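You operate a simulated robot arm through the tools that you are given. There is no shell and no other tool.

The job below is to be done with a simulated robot arm. You get a single attempt, and the scene is never put back.

Task
Unplug the controller on the yellow cable and move it to the teal bin.
Fine: loosen the teal collar before you pull the yellow plug; stand the plug in the holder by the steel block; open the purple latch; leave collar and latch open.
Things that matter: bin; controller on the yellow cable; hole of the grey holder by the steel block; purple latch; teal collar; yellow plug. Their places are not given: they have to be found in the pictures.

Only the result counts: the job must be done as asked and must still hold three seconds after the hand-in. Knocking over, shifting, dropping, spilling or breaking anything else fails it.

Robot
A 7-joint arm with a two-finger parallel gripper, fixed in place. Base frame: the origin is at the foot of the arm, x ahead of it, y to its left, z up. Lengths are in mm, angles in degrees, forces in N, time in s.
With the tool pointing down near the work surface it reaches from about 420 to 900 mm from the base axis. Its first joint turns from -143.0 to 143.0 degrees. Payload 3 kg.
The TCP is the grasp point between the finger pads, 30 mm short of the fingertips. In the tool frame z runs along the fingers and y along their closing line. The gripper opens to 94 mm. The fingers are 28 mm wide and 10 mm thick; the gripper's body (50 by 96 mm) begins 55 mm behind the TCP.
Orientation is that of the tool frame in the base frame, as a unit quaternion [x, y, z, w]. With the fingers straight down and closing along the base's y, the tool's x points along the base's -x, its y along +y and its z along -z.

Tools
- The arm moves only by the tool jog_arm. Its argument "increments" is a list of rows, each a list of 7 numbers: the shift along the base's x, y, z in mm, then the turn, a rotation vector about the base's x, y, z in degrees, then the opening in per cent of the stroke, from 0 (shut) to 100 (fully open). In form: [[dx, dy, dz, rx, ry, rz, claw], ...]. A call has 1 to 20 rows; each row shifts and turns the commanded pose from where the row before left it. Each row takes 0.2 s and may step no farther than 50 mm and 8.6 degrees from the row before; otherwise, or with a gripper value out of range, the whole call is refused. A pose out of reach is approached as far as the arm can. The call stops where the force on the tool passes 40 N (or 10 N more than at its start, if that is more) or the arm is blocked; 0.2 s more then pass. Each finger travels about 72 mm/s and halts on what it meets, pressing with about 33 N; the grip force reading is that of the motor and also rises with nothing between the fingers. The clock runs only during rows and for 0.2 s after the last one: add rows that do not move to give the fingers time. It gives the time, the measured TCP pose, the force on the tool (base axes), the opening and the grip force at its end, in the units of the frame above (readings bear some noise), with the torque about the TCP (base axes, N m) and any sound that the robot's microphone picked up, and new pictures: "views" is both (left out), scene, wrist or none.
- Cameras (640 x 400 px; columns grow to the right, rows downward): "scene" is fixed at [399.7, -651.7, 1559.2]; the picture's right is [0.98, -0.20, 0.00], its down [-0.11, -0.52, -0.85] and it looks along [0.17, 0.83, -0.53] (base axes); focal length 368 px, centre (320, 200). "wrist" rides on the gripper at [76, 14, -103] in the tool frame; the picture's right is [-0.18, 0.98, 0.00], its down [-0.75, -0.14, -0.64] and it looks along [-0.63, -0.12, 0.77] (tool axes); focal length 243 px, centre (320, 200).
- locate(camera, pixels): for up to 12 pixels [column, row] of the newest picture of that camera ("zoom" is the newest enlarged one), the place [x, y, z] in the base frame of the surface seen there, good to about 2 mm. No time passes.
- zoom(camera, box): a new picture of the part [left, top, right, bottom] of that camera's present view, enlarged. No time passes.
- finish_job(): hands the job in; it is judged then, once.

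Open the gripper and draw the arm clear of the work before you hand the job in, unless the task says otherwise.

The tools are called after "Request:" as name(argument=value, ...) on one line, values as JSON. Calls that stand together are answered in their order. jog_arm: Moves the arm, as the interface text tells. Its arguments: {"type":"object","properties":{"increments":{"type":"array","items":{"type":"array","items":{"type":"number"}}},"views":{"type":"string","enum":["both","scene","wrist","none"]}},"required":["increments"]} The other tools are called the same way: locate (camera, pixels) gives the place of the surface under pixels of a picture; zoom (camera, box) takes an enlarged picture of a part of a camera's view; finish_job () hands the job in.

At the start:

```text
clock: 0.0
ee_pos: [618.8, -10.7, 1137.6]
orientation: [0.0, 1.0, -0.001, 0.0]
force: [0.6, 1.1, -0.1]
ft_torque: [0.02, -0.01, 0.0]
finger_gap: 94.0
grip_force: 0.2
```

scene: 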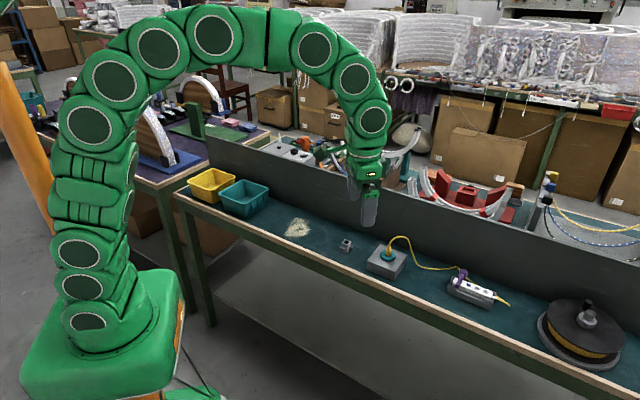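
wrist: 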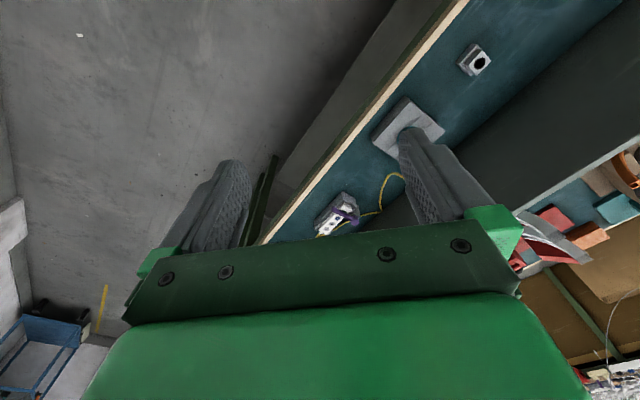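

The scene picture shows a bin pair at (230,190), a holder at (346,245), a steel block with teal collar at (388,258), and the controller with purple latch at (470,288). I zoom in on these.

Request:
zoom(camera="scene", box=[320, 220, 440, 295])

Request:
zoom(camera="scene", box=[430, 250, 526, 310])

Request:
zoom(camera="scene", box=[170, 150, 330, 250])

Request:
locate(camera="scene", pixels=[[346, 241], [346, 252], [388, 252], [380, 268], [462, 275], [470, 288], [490, 296], [243, 198], [298, 228], [330, 255], [420, 265], [245, 215]])

```text
5.33 times, centred on (380, 258) of scene
```

zoom: 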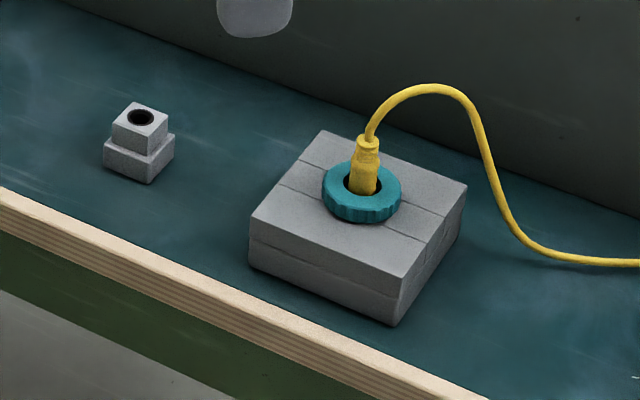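

```text
6.67 times, centred on (478, 280) of scene
```

zoom: 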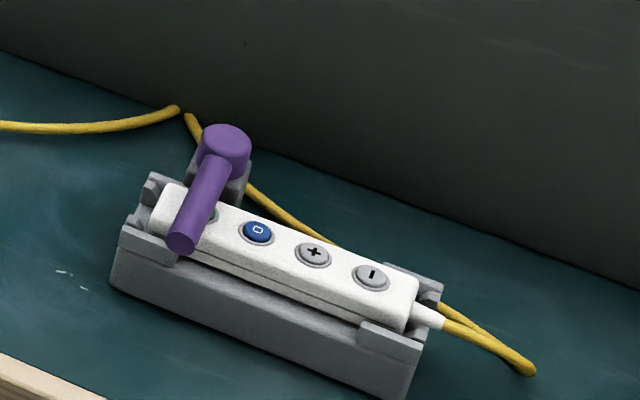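

```text
4.00 times, centred on (250, 200) of scene
```

zoom: 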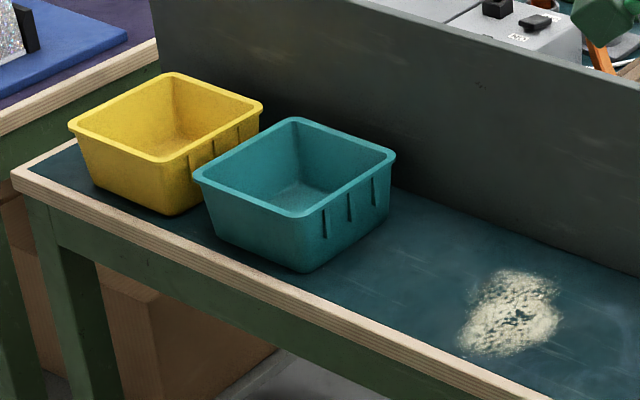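

```text
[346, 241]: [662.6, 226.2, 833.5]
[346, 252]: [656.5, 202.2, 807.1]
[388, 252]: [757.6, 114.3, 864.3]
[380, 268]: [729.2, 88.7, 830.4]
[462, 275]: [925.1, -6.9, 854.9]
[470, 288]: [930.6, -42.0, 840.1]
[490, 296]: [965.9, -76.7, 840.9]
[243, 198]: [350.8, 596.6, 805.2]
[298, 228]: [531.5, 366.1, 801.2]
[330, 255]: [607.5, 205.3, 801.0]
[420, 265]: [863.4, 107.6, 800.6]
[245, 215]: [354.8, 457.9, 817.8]
```

The bench top is near z=801. I look closer at the steel block and the collar to get exact positions.

Request:
zoom(camera="scene", box=[360, 232, 416, 267])

```text
11.43 times, centred on (388, 250) of scene
```

zoom: 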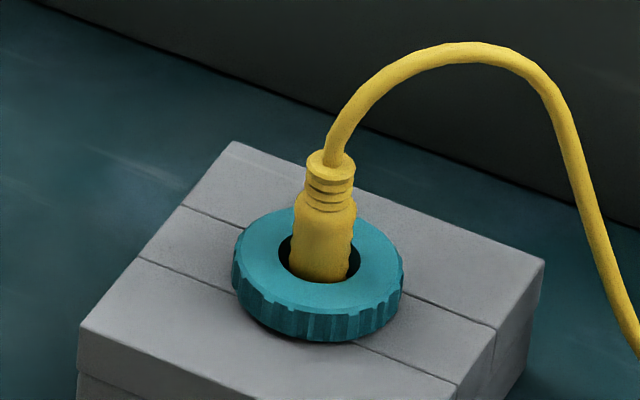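

The collar ring runs from (233,265) to (404,275) with the plug in its centre at (320,240). I locate its points.

Request:
locate(camera="zoom", pixels=[[245, 255], [395, 260], [318, 303], [365, 225], [320, 270], [326, 200], [330, 160], [90, 330], [235, 150], [530, 262], [455, 385], [460, 50]])

Request:
zoom(camera="scene", box=[330, 230, 362, 260])

```text
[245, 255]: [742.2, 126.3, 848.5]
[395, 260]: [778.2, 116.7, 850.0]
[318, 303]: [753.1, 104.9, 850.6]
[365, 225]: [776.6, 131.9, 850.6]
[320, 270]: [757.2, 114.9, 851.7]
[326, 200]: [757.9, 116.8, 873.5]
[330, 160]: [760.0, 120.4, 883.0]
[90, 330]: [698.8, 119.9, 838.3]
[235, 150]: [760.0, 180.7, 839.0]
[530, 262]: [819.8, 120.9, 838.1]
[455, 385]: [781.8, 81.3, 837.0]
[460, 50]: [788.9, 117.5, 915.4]
```

```text
13.33 times, centred on (346, 245) of scene
```

zoom: 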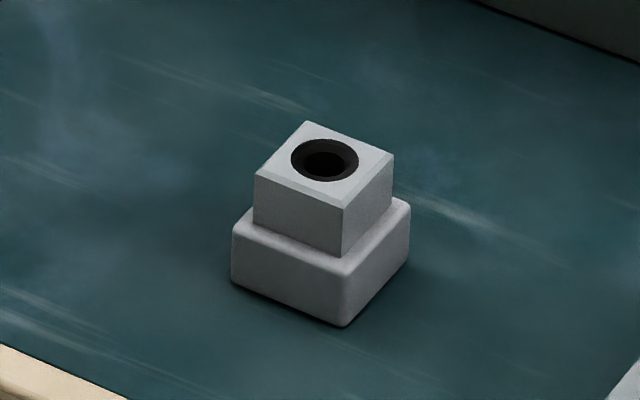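

The holder's hole is at (325,162) in this zoom. I locate its top and rim.

Request:
locate(camera="zoom", pixels=[[270, 170], [310, 128], [380, 155], [340, 200], [296, 155], [355, 160], [322, 180], [330, 141], [325, 165], [240, 230], [345, 315], [405, 215]])

Request:
zoom(camera="scene", box=[440, 260, 504, 310])

```text
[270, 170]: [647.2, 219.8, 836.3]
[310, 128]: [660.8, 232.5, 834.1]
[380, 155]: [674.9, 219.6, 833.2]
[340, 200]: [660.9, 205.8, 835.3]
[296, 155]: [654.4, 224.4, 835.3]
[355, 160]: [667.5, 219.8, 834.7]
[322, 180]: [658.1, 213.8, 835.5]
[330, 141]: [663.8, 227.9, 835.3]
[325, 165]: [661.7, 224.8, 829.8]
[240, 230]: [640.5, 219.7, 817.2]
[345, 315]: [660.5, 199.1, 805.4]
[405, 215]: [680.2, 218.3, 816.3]
```

```text
8.00 times, centred on (472, 285) of scene
```

zoom: 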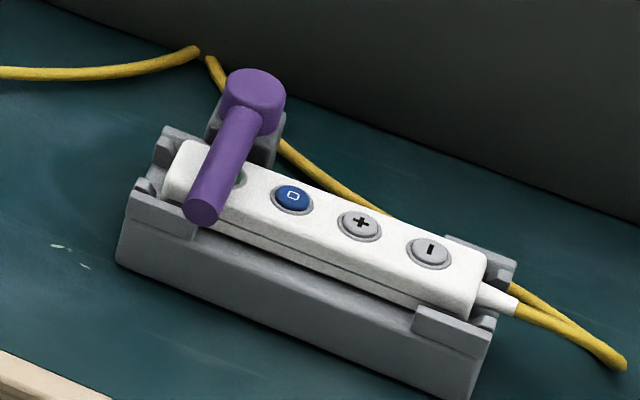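

The purple lever runs from its hub at (256,92) over the controller to (203,208). I locate it and the controller and cradle outline.

Request:
locate(camera="zoom", pixels=[[256, 88], [232, 88], [280, 95], [235, 145], [205, 190], [202, 212], [195, 155], [175, 190], [292, 197], [430, 250], [475, 270], [460, 315]])

Request:
locate(camera="zoom", pixels=[[165, 130], [130, 200], [505, 265], [475, 335], [510, 300], [615, 360], [340, 180], [200, 50], [245, 140], [50, 72], [340, 300], [255, 140]])

Request:
zoom(camera="scene", box=[215, 175, 275, 225])

```text
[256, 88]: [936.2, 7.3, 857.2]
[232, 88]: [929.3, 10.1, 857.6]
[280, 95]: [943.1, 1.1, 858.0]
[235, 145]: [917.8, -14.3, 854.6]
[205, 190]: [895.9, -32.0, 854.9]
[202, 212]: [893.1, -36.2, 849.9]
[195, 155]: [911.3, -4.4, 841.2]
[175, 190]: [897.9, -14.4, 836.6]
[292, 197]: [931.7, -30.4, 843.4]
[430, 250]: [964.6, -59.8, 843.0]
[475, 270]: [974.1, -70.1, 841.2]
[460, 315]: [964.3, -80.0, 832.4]
```

```text
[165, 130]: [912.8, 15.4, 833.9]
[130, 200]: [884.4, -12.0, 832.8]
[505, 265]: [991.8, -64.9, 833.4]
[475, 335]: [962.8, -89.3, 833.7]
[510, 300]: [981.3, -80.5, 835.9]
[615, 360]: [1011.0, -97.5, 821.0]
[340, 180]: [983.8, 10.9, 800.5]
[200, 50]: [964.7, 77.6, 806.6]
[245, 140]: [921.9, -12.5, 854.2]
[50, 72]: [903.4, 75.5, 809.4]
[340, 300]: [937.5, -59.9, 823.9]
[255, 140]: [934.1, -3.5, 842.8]
```

```text
8.00 times, centred on (245, 200) of scene
```

zoom: 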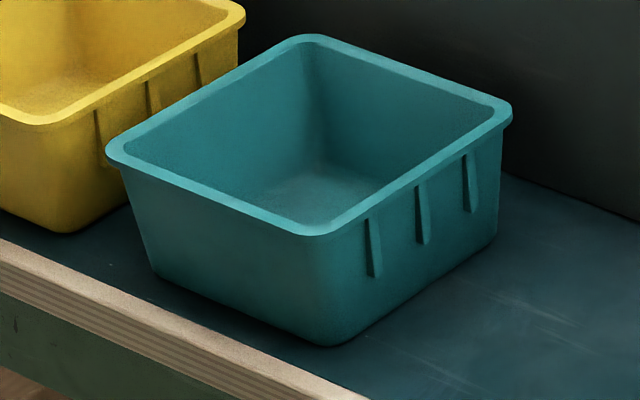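

Now I locate the teal bin's rim corners and floor.

Request:
locate(camera="zoom", pixels=[[112, 155], [315, 42], [505, 115], [310, 230], [315, 185], [160, 270], [320, 340], [490, 240], [240, 40], [125, 205], [410, 80], [220, 90]])

Request:
jog_arm(increments=[[40, 30, 0, 0, 0, 0, 100], [40, 30, -10, 0, 0, 0, 100], [30, 30, -20, 0, 0, 0, 100], [0, 20, -30, 0, 0, 0, 100], [0, 0, 0, 0, 0, 0, 100], [0, 0, 0, 0, 0, 0, 100]], views="both")

```text
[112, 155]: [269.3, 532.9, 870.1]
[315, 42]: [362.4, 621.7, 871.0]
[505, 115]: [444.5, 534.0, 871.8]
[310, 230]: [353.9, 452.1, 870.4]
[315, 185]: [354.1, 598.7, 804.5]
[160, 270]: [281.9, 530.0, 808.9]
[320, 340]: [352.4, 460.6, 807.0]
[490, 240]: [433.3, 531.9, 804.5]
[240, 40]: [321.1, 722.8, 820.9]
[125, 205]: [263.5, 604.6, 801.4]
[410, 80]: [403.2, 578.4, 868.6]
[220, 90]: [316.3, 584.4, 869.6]
```

```text
refused: row 2 steps farther than a row can; nothing moved
```

Row 2 was over 50 mm, so I use smaller steps to bring the gripper above the steel block for a wrist view.

Request:
jog_arm(increments=[[30, 25, -20, 0, 0, 0, 100], [30, 25, -20, 0, 0, 0, 100], [30, 25, -20, 0, 0, 0, 100], [25, 25, -20, 0, 0, 0, 100], [25, 29, -20, 0, 0, 0, 100], [0, 0, 0, 0, 0, 0, 100], [0, 0, 0, 0, 0, 0, 100]], views="both")

```text
clock: 1.6
ee_pos: [759.1, 122.4, 1035.9]
orientation: [0.0, 1.0, 0.0, 0.0]
force: [-0.8, 0.4, 0.9]
ft_torque: [0.01, 0.02, 0.04]
finger_gap: 94.0
grip_force: 0.0
```

scene: 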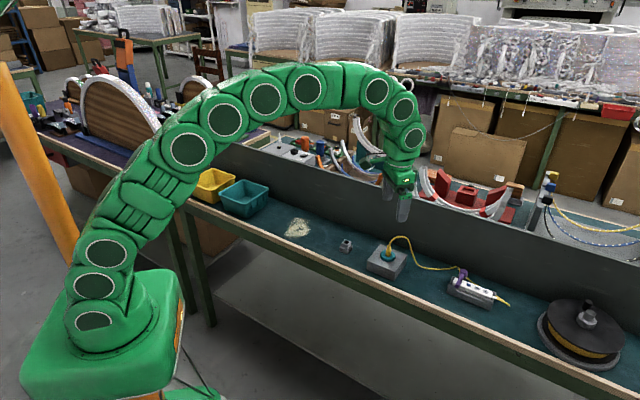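
wrist: 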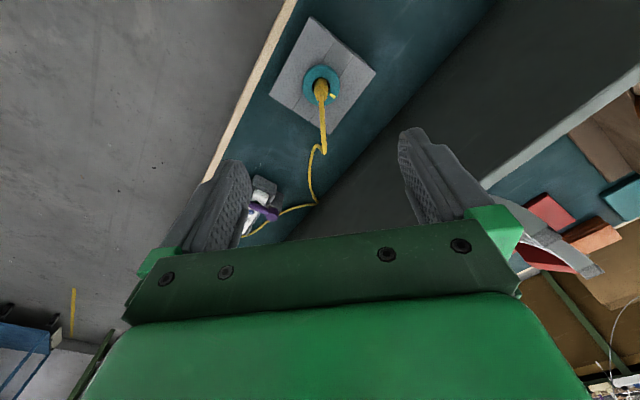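

The wrist picture shows the block with the collar at (321,84) and the cable heading to +x. I zoom in there and locate from this view.

Request:
zoom(camera="wrist", box=[264, 10, 392, 90])

Request:
zoom(camera="wrist", box=[273, 50, 369, 110])

```text
5.00 times, centred on (328, 50) of wrist
```

zoom: 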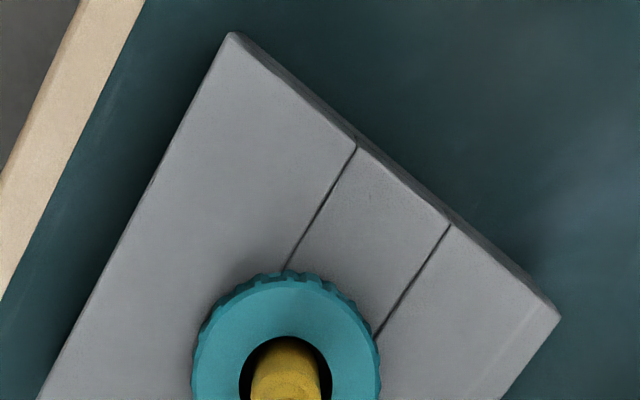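

```text
6.67 times, centred on (321, 80) of wrist
```

zoom: 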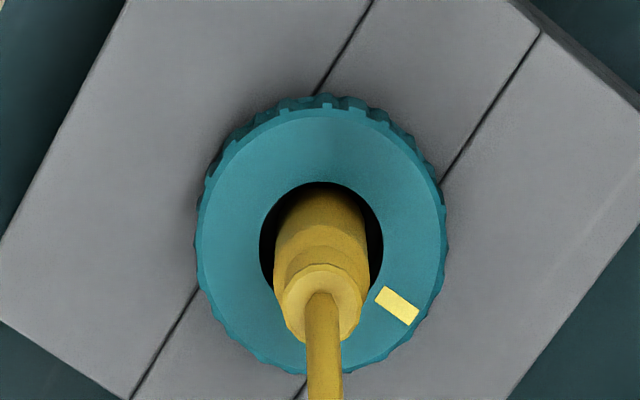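

The collar shows a yellow mark at (398,305), useful for tracking its turn. I locate the rim points and mark.

Request:
locate(camera="zoom", pixels=[[205, 240], [438, 235], [320, 112], [265, 355], [375, 355], [398, 305], [320, 150], [270, 235], [375, 240], [320, 270], [320, 210], [500, 80]])

```text
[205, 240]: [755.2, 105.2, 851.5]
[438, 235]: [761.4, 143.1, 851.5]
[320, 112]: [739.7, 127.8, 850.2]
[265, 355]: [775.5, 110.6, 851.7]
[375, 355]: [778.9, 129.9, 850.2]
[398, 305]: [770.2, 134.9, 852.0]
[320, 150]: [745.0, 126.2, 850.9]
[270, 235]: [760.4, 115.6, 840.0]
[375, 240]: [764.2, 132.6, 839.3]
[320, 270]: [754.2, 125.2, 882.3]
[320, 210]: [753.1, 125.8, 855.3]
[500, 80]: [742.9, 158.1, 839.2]
```

Collar centre is about (759.3, 123.3), top z≈851, block top z≈838.5. I turn the gripper -40° so that the fingers straddle the cable through the coming counter-clockwise turn, and go partway down.

Request:
jog_arm(increments=[[0, 0, -20, 0, 0, -8, 100], [0, 0, -20, 0, 0, -8, 100], [0, 0, -20, 0, 0, -8, 100], [0, 0, -20, 0, 0, -8, 100], [0, 1, -20, 0, 0, -8, 100], [0, 0, 0, 0, 0, 0, 100], [0, 0, 0, 0, 0, 0, 100]], views="both")

```text
clock: 3.2
ee_pos: [759.2, 120.4, 938.5]
orientation: [0.343, 0.939, 0.0, 0.0]
force: [0.6, -0.1, 0.4]
ft_torque: [-0.03, 0.0, -0.02]
finger_gap: 94.0
grip_force: 0.0
```

scene: 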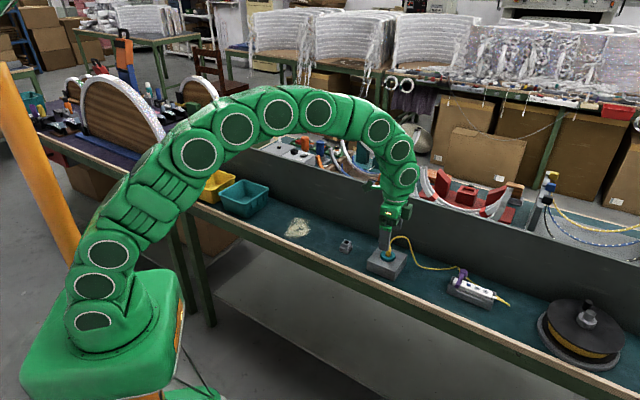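
wrist: 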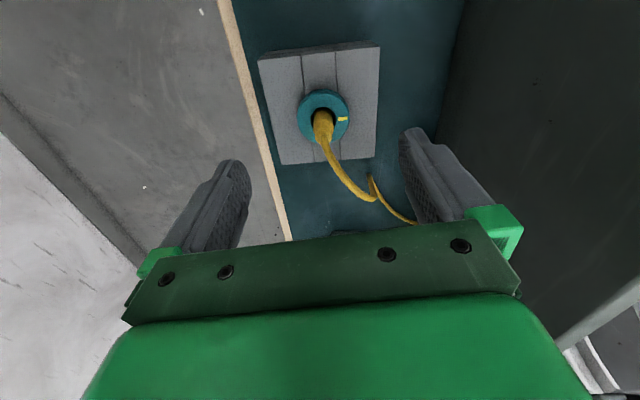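

The cable passes clear between the fingers. I take a few still readings to average the noise before descending.

Request:
jog_arm(increments=[[0, 0, 0, 0, 0, 0, 100]], views="none")

Request:
jog_arm(increments=[[0, 0, 0, 0, 0, 0, 100]], views="none")

Request:
jog_arm(increments=[[0, 0, 0, 0, 0, 0, 100]], views="none")

Request:
zoom(camera="wrist", box=[276, 80, 372, 140])

```text
clock: 3.6
ee_pos: [759.9, 121.3, 938.1]
orientation: [0.342, 0.94, 0.0, 0.001]
force: [-0.9, 0.1, 0.8]
ft_torque: [0.02, 0.0, -0.01]
finger_gap: 94.1
grip_force: 0.0
```

```text
clock: 4.0
ee_pos: [758.5, 120.6, 937.1]
orientation: [0.342, 0.94, 0.001, 0.0]
force: [0.3, 0.8, -0.5]
ft_torque: [0.05, 0.0, 0.04]
finger_gap: 94.0
grip_force: 0.1
```

```text
clock: 4.4
ee_pos: [757.4, 121.1, 937.3]
orientation: [0.342, 0.94, 0.0, 0.001]
force: [-0.4, -0.2, 0.5]
ft_torque: [0.0, -0.02, 0.02]
finger_gap: 93.9
grip_force: 0.1
```

```text
6.67 times, centred on (324, 110) of wrist
```

zoom: 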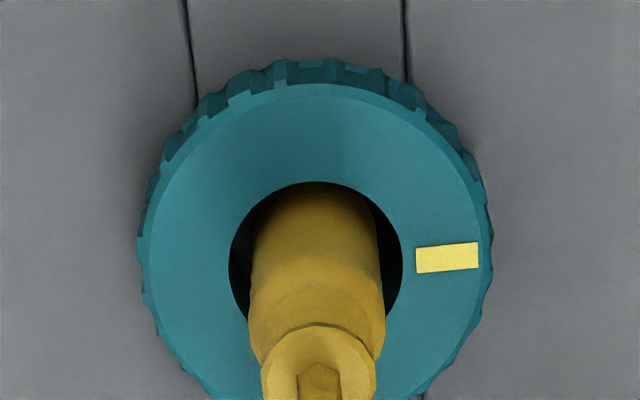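

Averaged TCP is about (758.8, 120.8, 937.7). I re-measure the collar from this closer view.

Request:
locate(camera="zoom", pixels=[[150, 240], [476, 230], [315, 90], [165, 175], [465, 175], [240, 265], [395, 270], [315, 192], [430, 258], [465, 256], [160, 300], [475, 295]])

```text
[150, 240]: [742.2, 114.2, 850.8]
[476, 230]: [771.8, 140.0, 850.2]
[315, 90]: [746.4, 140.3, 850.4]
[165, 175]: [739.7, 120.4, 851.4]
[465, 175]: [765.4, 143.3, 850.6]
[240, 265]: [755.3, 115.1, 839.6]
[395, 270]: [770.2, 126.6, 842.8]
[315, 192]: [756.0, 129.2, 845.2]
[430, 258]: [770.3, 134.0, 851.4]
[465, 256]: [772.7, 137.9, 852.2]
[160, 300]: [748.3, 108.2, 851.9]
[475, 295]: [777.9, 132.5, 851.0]
```

Collar centre fits (758.7, 125.0), radius ≈19.8, mark at about 41°. I shift +4 in y, descend so the tips sit just above the block, and close on the rim.

Request:
jog_arm(increments=[[0, 4, 0, 0, 0, 0, 100], [0, 0, -25, 0, 0, 0, 100], [0, 0, -25, 0, 0, 0, 100], [0, 0, -15, 0, 0, 0, 100], [0, 0, 0, 0, 0, 0, 100], [0, 0, 0, 0, 0, 0, 60], [0, 0, 0, 0, 0, 0, 60]], views="both")

```text
clock: 6.0
ee_pos: [759.7, 125.5, 871.7]
orientation: [0.341, 0.94, 0.0, 0.0]
force: [-0.1, -0.1, 0.1]
ft_torque: [0.03, -0.04, 0.03]
finger_gap: 56.4
grip_force: 0.1
```

scene: 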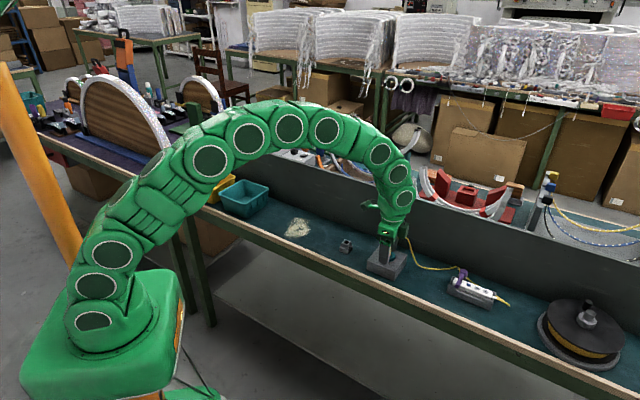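
wrist: 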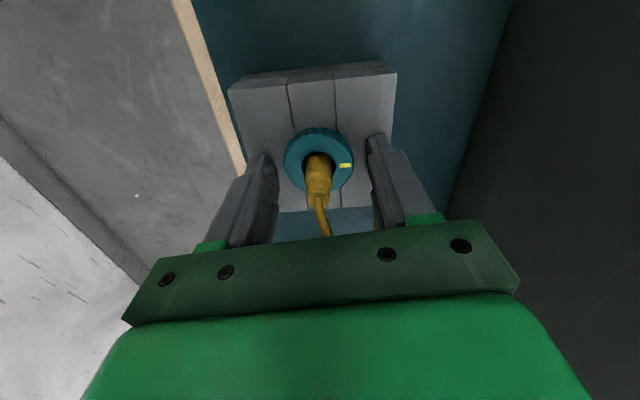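

The collar sits midway between the fingers. I close on it.

Request:
jog_arm(increments=[[0, 0, 0, 0, 0, 0, 42], [0, 0, 0, 0, 0, 0, 36], [0, 0, 0, 0, 0, 0, 30], [0, 0, 0, 0, 0, 0, 30]], views="wrist")

```text
clock: 7.0
ee_pos: [758.8, 124.2, 871.4]
orientation: [0.342, 0.94, 0.0, -0.001]
force: [-16.1, -14.9, 1.4]
ft_torque: [-0.29, 0.41, 0.06]
finger_gap: 40.2
grip_force: 45.4
```

wrist: 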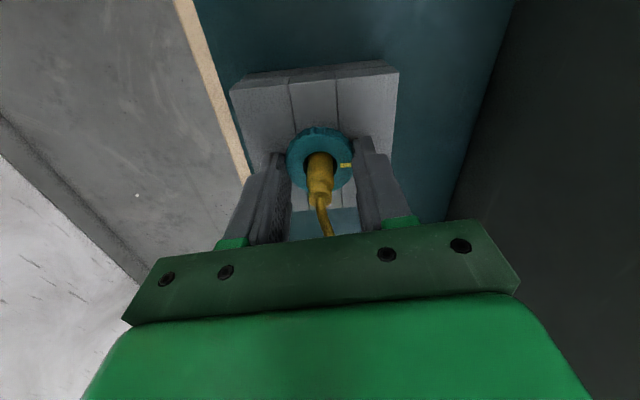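

Gap 40.2 confirms a grip on the collar, but a 22 N side force says the tool is off by a bit toward (+,+). I ease it back 0.7 mm along that line.

Request:
jog_arm(increments=[[-0.5, -0.5, 0, 0, 0, 0, 30], [0, 0, 0, 0, 0, 0, 30]], views="none")

```text
clock: 7.6
ee_pos: [760.0, 124.2, 871.5]
orientation: [0.343, 0.939, -0.001, 0.0]
force: [-4.3, -4.9, -5.1]
ft_torque: [-0.26, 0.2, 0.07]
finger_gap: 40.5
grip_force: 44.6
```

The side force dropped to about 6 N. Now I turn the collar counter-clockwise, first 16°, watching torque and sound.

Request:
jog_arm(increments=[[-0.2, -0.2, 0, 0, 0, 4, 30], [0, 0, 0, 0, 0, 4, 30], [0, 0, 0, 0, 0, 4, 30], [0, 0, 0, 0, 0, 4, 30]], views="wrist")

```text
clock: 8.6
ee_pos: [759.6, 123.9, 873.1]
orientation: [0.207, 0.978, 0.001, 0.001]
force: [13.8, 2.6, -1.4]
ft_torque: [-0.04, -0.41, 0.02]
finger_gap: 40.2
grip_force: 44.9
```

wrist: 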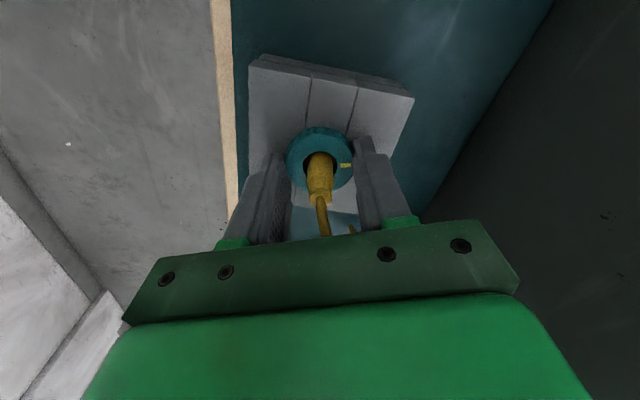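

The mark stayed at (346,165) relative to the fingers, so the collar turns with the gripper. I keep turning, with a small correction for the +x push.

Request:
jog_arm(increments=[[0.4, 0.1, 0, 0, 0, 5, 30], [0, 0, 0, 0, 0, 5, 30], [0, 0, 0, 0, 0, 5, 30], [0, 0, 0, 0, 0, 5, 30], [0, 0, 0, 0, 0, 4, 30]], views="wrist")

```text
clock: 9.8
ee_pos: [758.8, 122.8, 873.2]
orientation: [0.0, 1.0, 0.0, 0.0]
force: [18.0, -2.4, 14.7]
ft_torque: [0.08, -0.63, -0.05]
finger_gap: 40.3
grip_force: 44.9
```

wrist: 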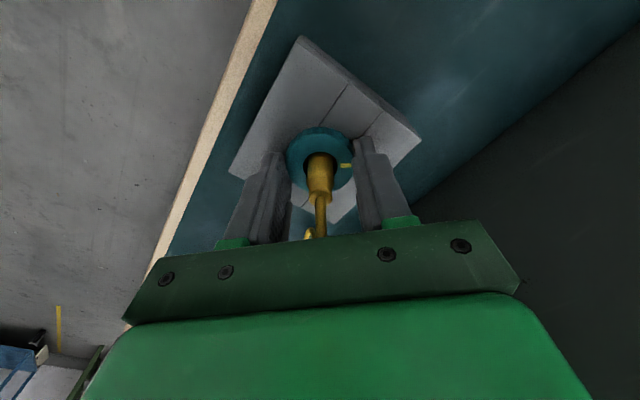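

The collar has turned 40° and an upward 15 N suggests it rises on its thread. I ease +x and up slightly and continue turning.

Request:
jog_arm(increments=[[0.5, 0, 0.5, 0, 0, 4, 30], [0.3, 0, 0.3, 0, 0, 4, 30], [0, 0, 0.1, 0, 0, 5, 30], [0, 0, 0.1, 0, 0, 5, 30], [0, 0, 0, 0, 0, 5, 30]], views="wrist")

```text
clock: 11.0
ee_pos: [760.1, 123.5, 873.1]
orientation: [-0.199, 0.98, 0.0, -0.001]
force: [-9.1, -6.7, 15.6]
ft_torque: [-0.22, 0.18, -0.07]
finger_gap: 40.5
grip_force: 44.8
```

wrist: 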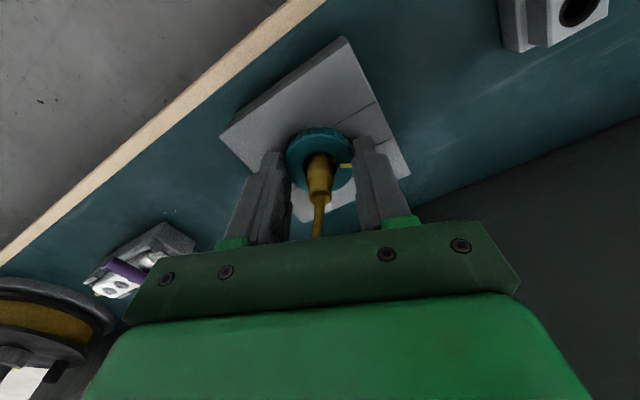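

63° turned so far, torque is low and the grip holds. I continue another 22°, rising slightly.

Request:
jog_arm(increments=[[-0.2, -0.1, 0.4, 0, 0, 5, 30], [0, 0, 0.3, 0, 0, 5, 30], [0, 0, 0.2, 0, 0, 5, 30], [0, 0, 0.1, 0, 0, 5, 30], [0, 0, 0, 0, 0, 3, 30]], views="wrist")

```text
clock: 12.2
ee_pos: [759.8, 123.5, 873.8]
orientation: [-0.39, 0.921, 0.0, 0.0]
force: [-13.4, -9.1, 5.7]
ft_torque: [-0.2, 0.23, 0.03]
finger_gap: 40.3
grip_force: 45.0
```

wrist: 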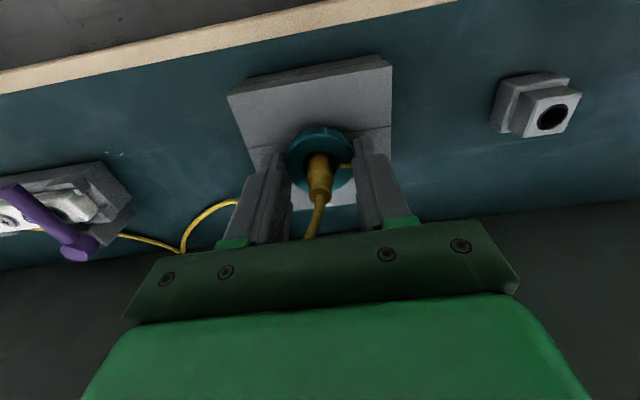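

86° turned with no stop felt. I open the fingers and look at the collar.

Request:
jog_arm(increments=[[0, 0, 0, 0, 0, 4, 30], [0, 0, 0, 0, 0, 0, 60], [0, 0, 0, 0, 0, 0, 60], [0, 0, 0, 0, 0, 0, 60]], views="both")

Request:
zoom(camera="wrist", box=[240, 110, 400, 210])

```text
clock: 13.2
ee_pos: [760.1, 123.8, 874.5]
orientation: [-0.423, 0.906, 0.0, 0.0]
force: [0.3, 0.0, -0.3]
ft_torque: [0.03, -0.04, 0.0]
finger_gap: 56.4
grip_force: 0.0
```

scene: 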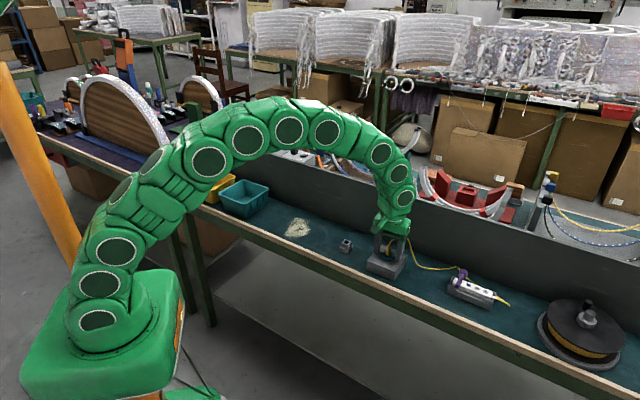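
wrist: 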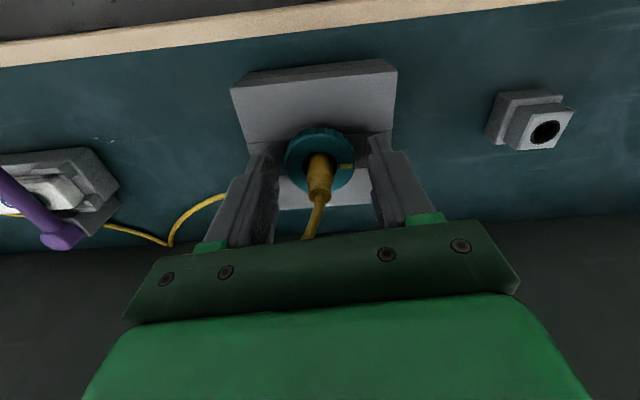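

```text
4.00 times, centred on (320, 160) of wrist
```

zoom: 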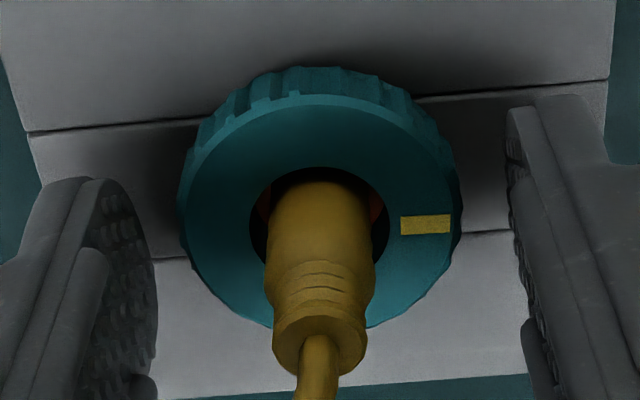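

Inside the collar something reddish shows at (265,215) and (372,205), not visible before. I measure the collar top now.

Request:
locate(camera="zoom", pixels=[[195, 200], [445, 200], [320, 105], [410, 225], [445, 225], [265, 215], [375, 205], [320, 180], [320, 320]])

Request:
zoom(camera="wrist", box=[296, 140, 344, 170])

```text
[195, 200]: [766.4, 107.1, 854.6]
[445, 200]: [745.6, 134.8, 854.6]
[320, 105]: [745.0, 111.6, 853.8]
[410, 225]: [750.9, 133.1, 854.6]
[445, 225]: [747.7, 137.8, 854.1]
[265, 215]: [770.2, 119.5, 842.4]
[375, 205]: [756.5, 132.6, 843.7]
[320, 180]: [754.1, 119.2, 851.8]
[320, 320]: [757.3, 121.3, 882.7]
```

```text
13.33 times, centred on (320, 155) of wrist
```

zoom: 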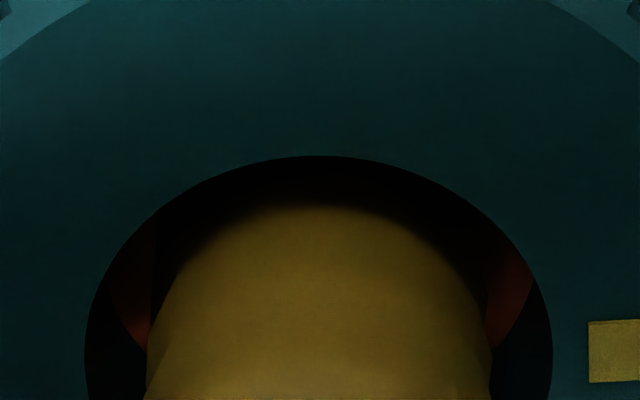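

The collar rose about 3.5 mm (top now 854.4), so it is loosening. I swing the open fingers back -86°, regrasp and turn further to see if there is a stop.

Request:
jog_arm(increments=[[0, 0, 0.5, 0, 0, -8.5, 60], [0, 0, 0, 0, 0, -8.5, 60], [0, 0, 0, 0, 0, -8.5, 60], [0, 0, 0, 0, 0, -8.5, 60], [0, 0, 0, 0, 0, -8.5, 60], [0, 0, 0, 0, 0, -8.5, 60], [0, 0, 0, 0, 0, -8.5, 60], [0, 0, 0, 0, 0, -8.5, 60], [0, 0, 0, 0, 0, -8.5, 60], [0, 0, 0, 0, 0, -8.5, 60], [-1, 0.7, 0, 0, 0, 0, 60], [0, 0, 0, 0, 0, 0, 60]], views="wrist")

Request:
zoom(camera="wrist", box=[240, 110, 400, 210])

```text
clock: 15.8
ee_pos: [758.3, 123.5, 874.2]
orientation: [0.302, 0.953, 0.0, 0.0]
force: [0.3, 0.4, -0.1]
ft_torque: [0.0, -0.01, 0.0]
finger_gap: 56.7
grip_force: 0.1
```

wrist: 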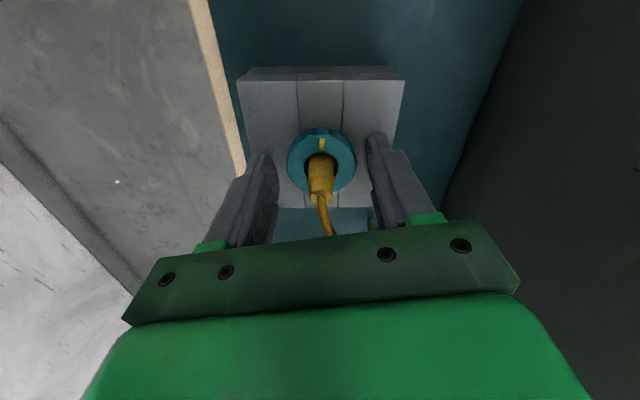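

```text
4.00 times, centred on (320, 160) of wrist
```

zoom: 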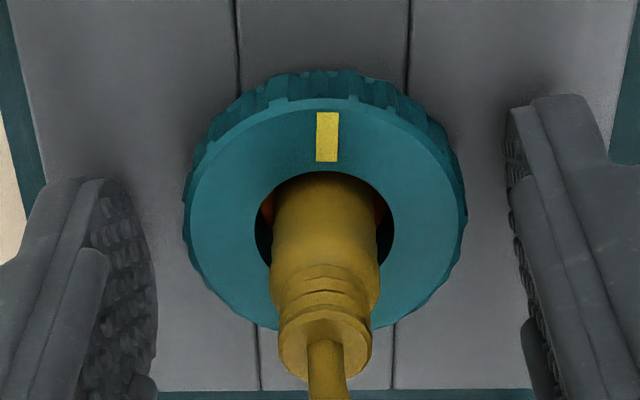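

The mark is now at the top (327,137), 88° from where it was. I close on the collar again.

Request:
jog_arm(increments=[[0, 0, 0, 0, 0, 0, 42], [0, 0, 0, 0, 0, 0, 36], [0, 0, 0, 0, 0, 0, 30], [0, 0, 0, 0, 0, 0, 30]], views="none")

```text
clock: 16.8
ee_pos: [759.4, 123.9, 874.7]
orientation: [0.3, 0.954, 0.0, 0.001]
force: [5.9, 7.7, -1.9]
ft_torque: [0.18, -0.25, 0.03]
finger_gap: 40.0
grip_force: 44.9
```

Grip is good (gap 40.0, low side force). I turn further counter-clockwise in steps, rising gently.

Request:
jog_arm(increments=[[0.2, 0.2, 0.2, 0, 0, 5, 30], [0, 0, 0.2, 0, 0, 5, 30], [0, 0, 0.2, 0, 0, 5, 30], [0, 0, 0.2, 0, 0, 5, 30], [0, 0, 0.2, 0, 0, 5, 30]], views="wrist")

```text
clock: 18.0
ee_pos: [758.9, 125.0, 873.6]
orientation: [0.087, 0.996, -0.001, 0.0]
force: [4.3, 1.3, -3.0]
ft_torque: [0.08, -0.02, 0.0]
finger_gap: 40.1
grip_force: 45.0
```

wrist: 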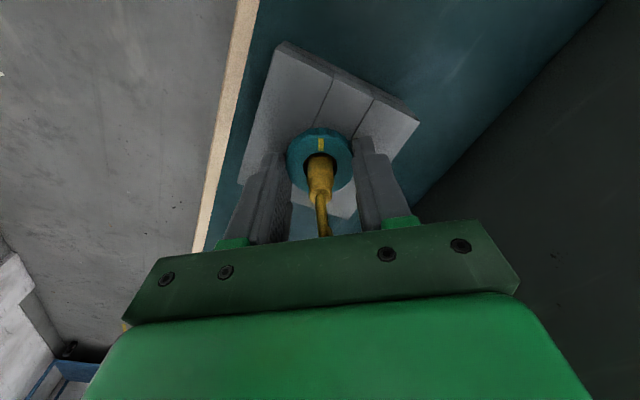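

Still turning freely with the mark fixed to the gripper at (321,145). I go on.

Request:
jog_arm(increments=[[0, 0, 0.2, 0, 0, 6, 30], [0, 0, 0.2, 0, 0, 6, 30], [0, 0, 0.2, 0, 0, 6, 30], [0, 0, 0.2, 0, 0, 6, 30], [0, 0, 0.2, 0, 0, 6, 30], [0, 0, 0.2, 0, 0, 6, 30]], views="wrist")

```text
clock: 19.4
ee_pos: [758.3, 123.3, 876.3]
orientation: [-0.226, 0.974, 0.0, 0.001]
force: [0.6, -29.8, -8.4]
ft_torque: [-0.6, -0.03, -0.93]
finger_gap: 40.4
grip_force: 45.4
```

wrist: 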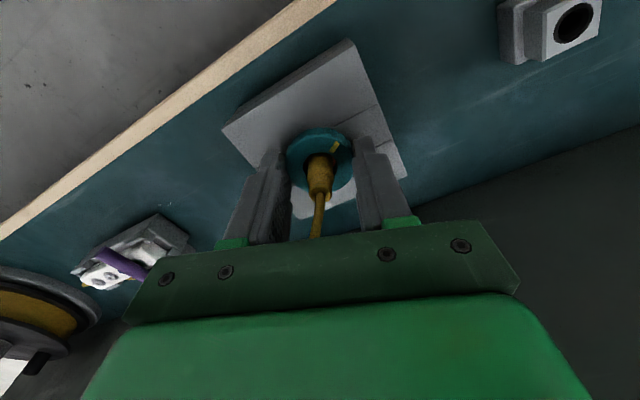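

Torque -0.93 N·m and the mark slipping to (335,147) mean the end stop is reached: the collar is fully open. I release and rise a little, and turn the fingers back to straddle the plug with the cable free.

Request:
jog_arm(increments=[[0, 0, 0, 0, 0, 0, 60], [0, 0, 0, 0, 0, 0, 60], [0, 0, 0, 0, 0, 0, 60], [0, 0, 10, 0, 0, -7, 60], [0, 0, 10, 0, 0, -7, 60], [0, 0, 10, 0, 0, -6, 60], [0, 0, 10, 0, 0, -6, 60], [0, 0, 0, 0, 0, 0, 60], [0, 0, 0, 0, 0, 0, 60]], views="both")

Request:
zoom(camera="wrist", box=[240, 80, 400, 180])

```text
clock: 21.4
ee_pos: [759.8, 124.2, 917.2]
orientation: [0.001, 1.0, 0.0, 0.0]
force: [0.1, 0.3, 0.0]
ft_torque: [-0.03, -0.02, 0.05]
finger_gap: 56.5
grip_force: 0.0
```

scene: 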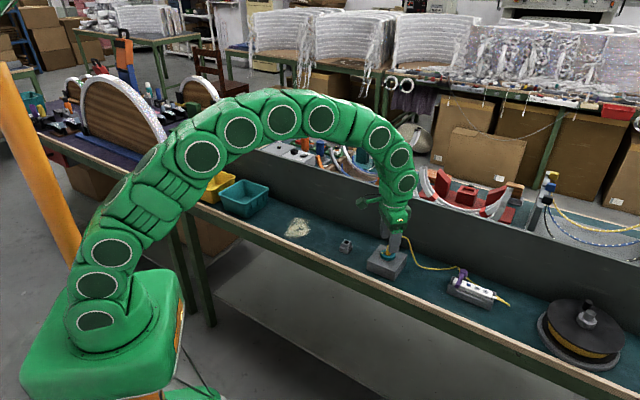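
wrist: 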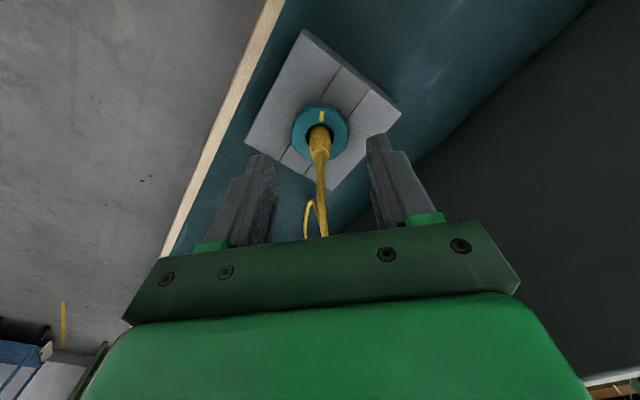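

```text
4.00 times, centred on (320, 130) of wrist
```

zoom: 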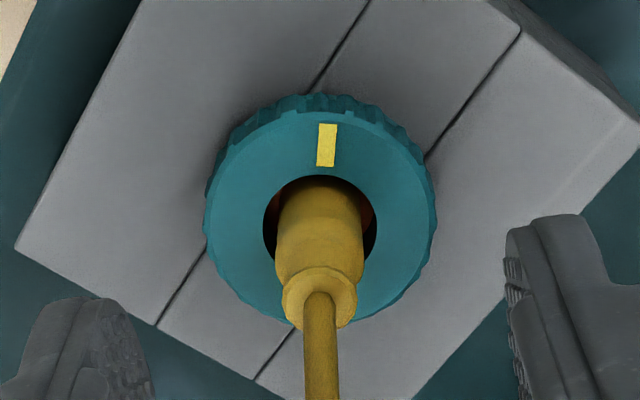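

The mark now points to 180° (it began at 41°), so the collar opened about 140°. I measure the plug and collar heights.

Request:
locate(camera="zoom", pixels=[[222, 210], [425, 205], [325, 110], [285, 230], [357, 230], [320, 195], [290, 300], [352, 300], [320, 280], [285, 260], [360, 262], [320, 330]])

Request:
zoom(camera="scene", box=[360, 232, 416, 267])

```text
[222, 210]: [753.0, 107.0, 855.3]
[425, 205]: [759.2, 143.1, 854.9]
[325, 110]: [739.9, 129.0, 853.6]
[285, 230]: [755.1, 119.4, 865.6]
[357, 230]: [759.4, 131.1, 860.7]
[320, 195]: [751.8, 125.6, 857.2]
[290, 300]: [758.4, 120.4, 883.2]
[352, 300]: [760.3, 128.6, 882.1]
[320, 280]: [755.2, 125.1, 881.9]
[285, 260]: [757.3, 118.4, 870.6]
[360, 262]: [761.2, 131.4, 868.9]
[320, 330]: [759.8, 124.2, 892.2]
```

```text
11.43 times, centred on (388, 250) of scene
```

zoom: 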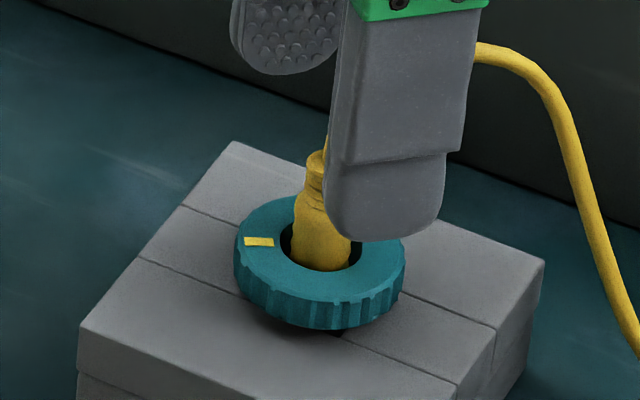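

The block has not moved; plug axis is at about (759, 124.8), body 13 mm wide, top z 883. I descend to put the fingertips just above the collar (TCP z≈888) and close on the plug.

Request:
jog_arm(increments=[[0, 0.5, -15, 0, 0, 0, 50], [0, 0, -14, 0, 0, 0, 40], [0, 0, 0, 0, 0, 0, 30], [0, 0, 0, 0, 0, 0, 20], [0, 0, 0, 0, 0, 0, 10], [0, 0, 0, 0, 0, 0, 0], [0, 0, 0, 0, 0, 0, 0]], views="both")

Request:
zoom(camera="scene", box=[360, 232, 416, 267])

```text
clock: 23.0
ee_pos: [760.3, 123.5, 887.9]
orientation: [-0.001, 1.0, -0.001, 0.0]
force: [3.3, -7.8, 1.6]
ft_torque: [-0.23, -0.16, 0.05]
finger_gap: 13.4
grip_force: 33.4
```

scene: 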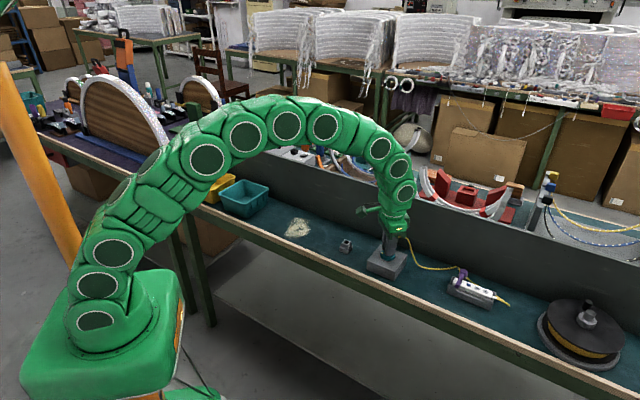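
wrist: 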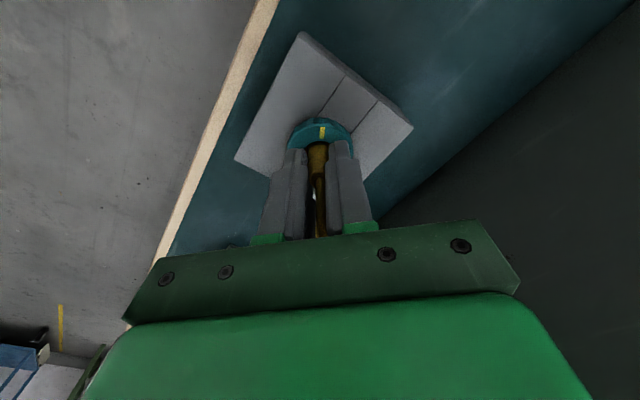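

```text
11.43 times, centred on (388, 250) of scene
```

zoom: 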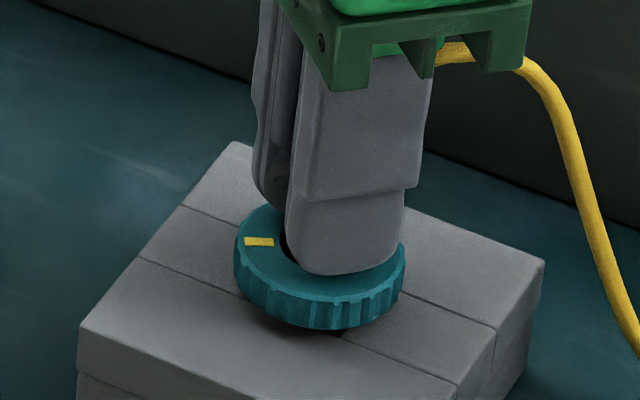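

The fingers hold the plug (gap 13.4, grip 33 N). I pull straight up slowly.

Request:
jog_arm(increments=[[0, -0.3, 2, 0, 0, 0, 0], [0, 0, 3, 0, 0, 0, 0], [0, 0, 3, 0, 0, 0, 0], [0, 0, 4, 0, 0, 0, 0]], views="wrist")

```text
clock: 24.0
ee_pos: [758.5, 123.3, 899.7]
orientation: [0.0, 1.0, 0.0, -0.001]
force: [0.4, -0.4, 0.7]
ft_torque: [-0.03, 0.03, 0.02]
finger_gap: 13.4
grip_force: 33.2
```

wrist: 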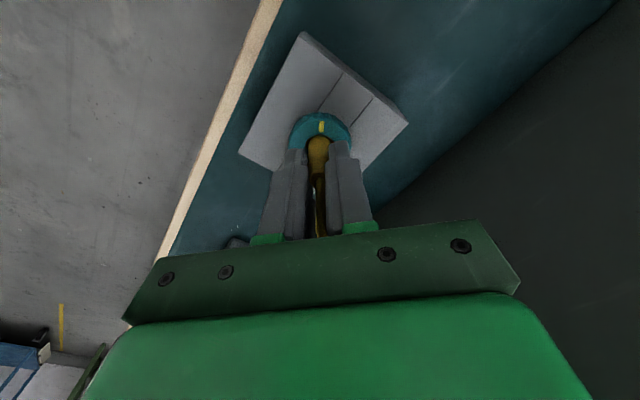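

The plug is rising with the fingers, gap still 13.4 and no force. I keep lifting until it is clear.

Request:
jog_arm(increments=[[0, 0, 6, 0, 0, 0, 0], [0, 0, 10, 0, 0, 0, 0], [0, 0, 12, 0, 0, 0, 0], [0, 0, 15, 0, 0, 0, 0], [0, 0, 15, 0, 0, 0, 0], [0, 0, 0, 0, 0, 0, 0]], views="both")

Request:
zoom(camera="scene", box=[350, 200, 446, 270])

Request:
zoom(camera="wrist", box=[240, 80, 400, 180])

```text
clock: 25.4
ee_pos: [757.8, 124.6, 957.8]
orientation: [-0.001, 1.0, 0.001, -0.001]
force: [-0.4, -0.4, 0.1]
ft_torque: [0.03, -0.01, 0.02]
finger_gap: 13.2
grip_force: 33.0
```

scene: 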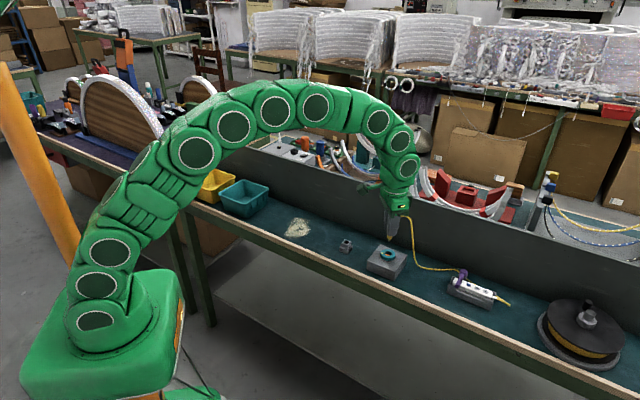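
wrist: 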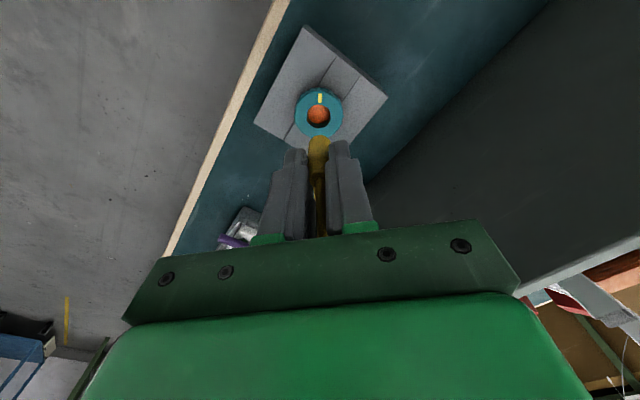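

```text
5.71 times, centred on (398, 235) of scene
```

zoom: 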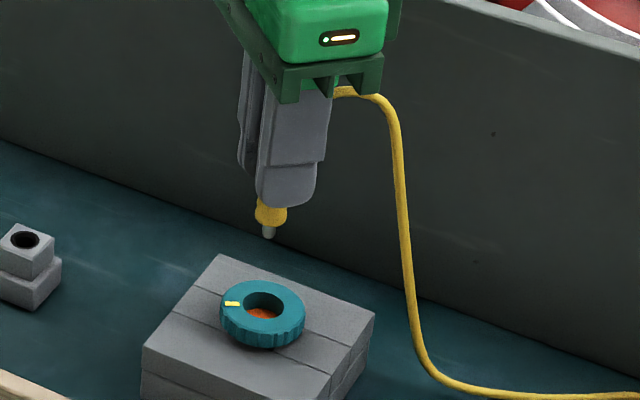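

```text
4.00 times, centred on (320, 130) of wrist
```

zoom: 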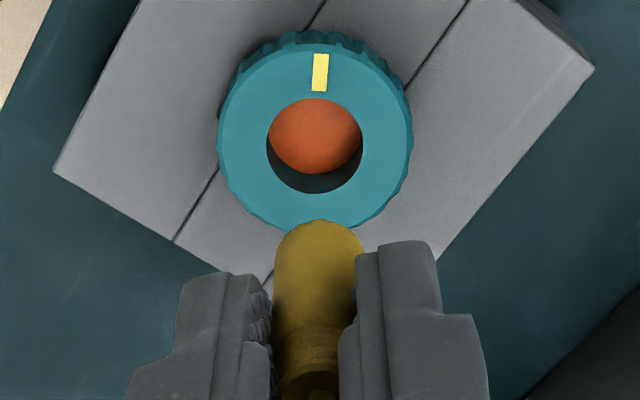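

The plug is out, with its metal pin hanging below at (269,232) of the scene zoom. I measure how far it hangs below the fingertips.

Request:
zoom(camera="scene", box=[382, 222, 406, 242])

```text
16.00 times, centred on (394, 232) of scene
```

zoom: 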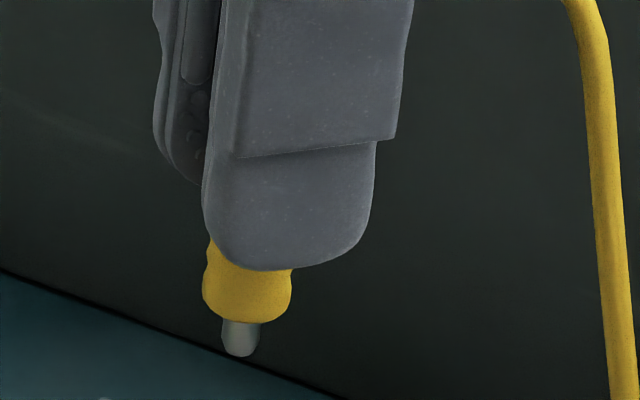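

Request:
locate(camera="zoom", pixels=[[240, 350], [225, 340], [255, 345], [245, 318], [210, 300], [288, 300], [245, 280], [270, 262], [240, 330]])

```text
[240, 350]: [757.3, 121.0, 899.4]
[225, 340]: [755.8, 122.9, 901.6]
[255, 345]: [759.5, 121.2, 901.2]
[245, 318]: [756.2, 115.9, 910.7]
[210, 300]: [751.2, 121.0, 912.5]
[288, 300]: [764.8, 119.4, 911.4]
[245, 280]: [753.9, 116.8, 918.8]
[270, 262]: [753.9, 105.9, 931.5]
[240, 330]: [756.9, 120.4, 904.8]
```

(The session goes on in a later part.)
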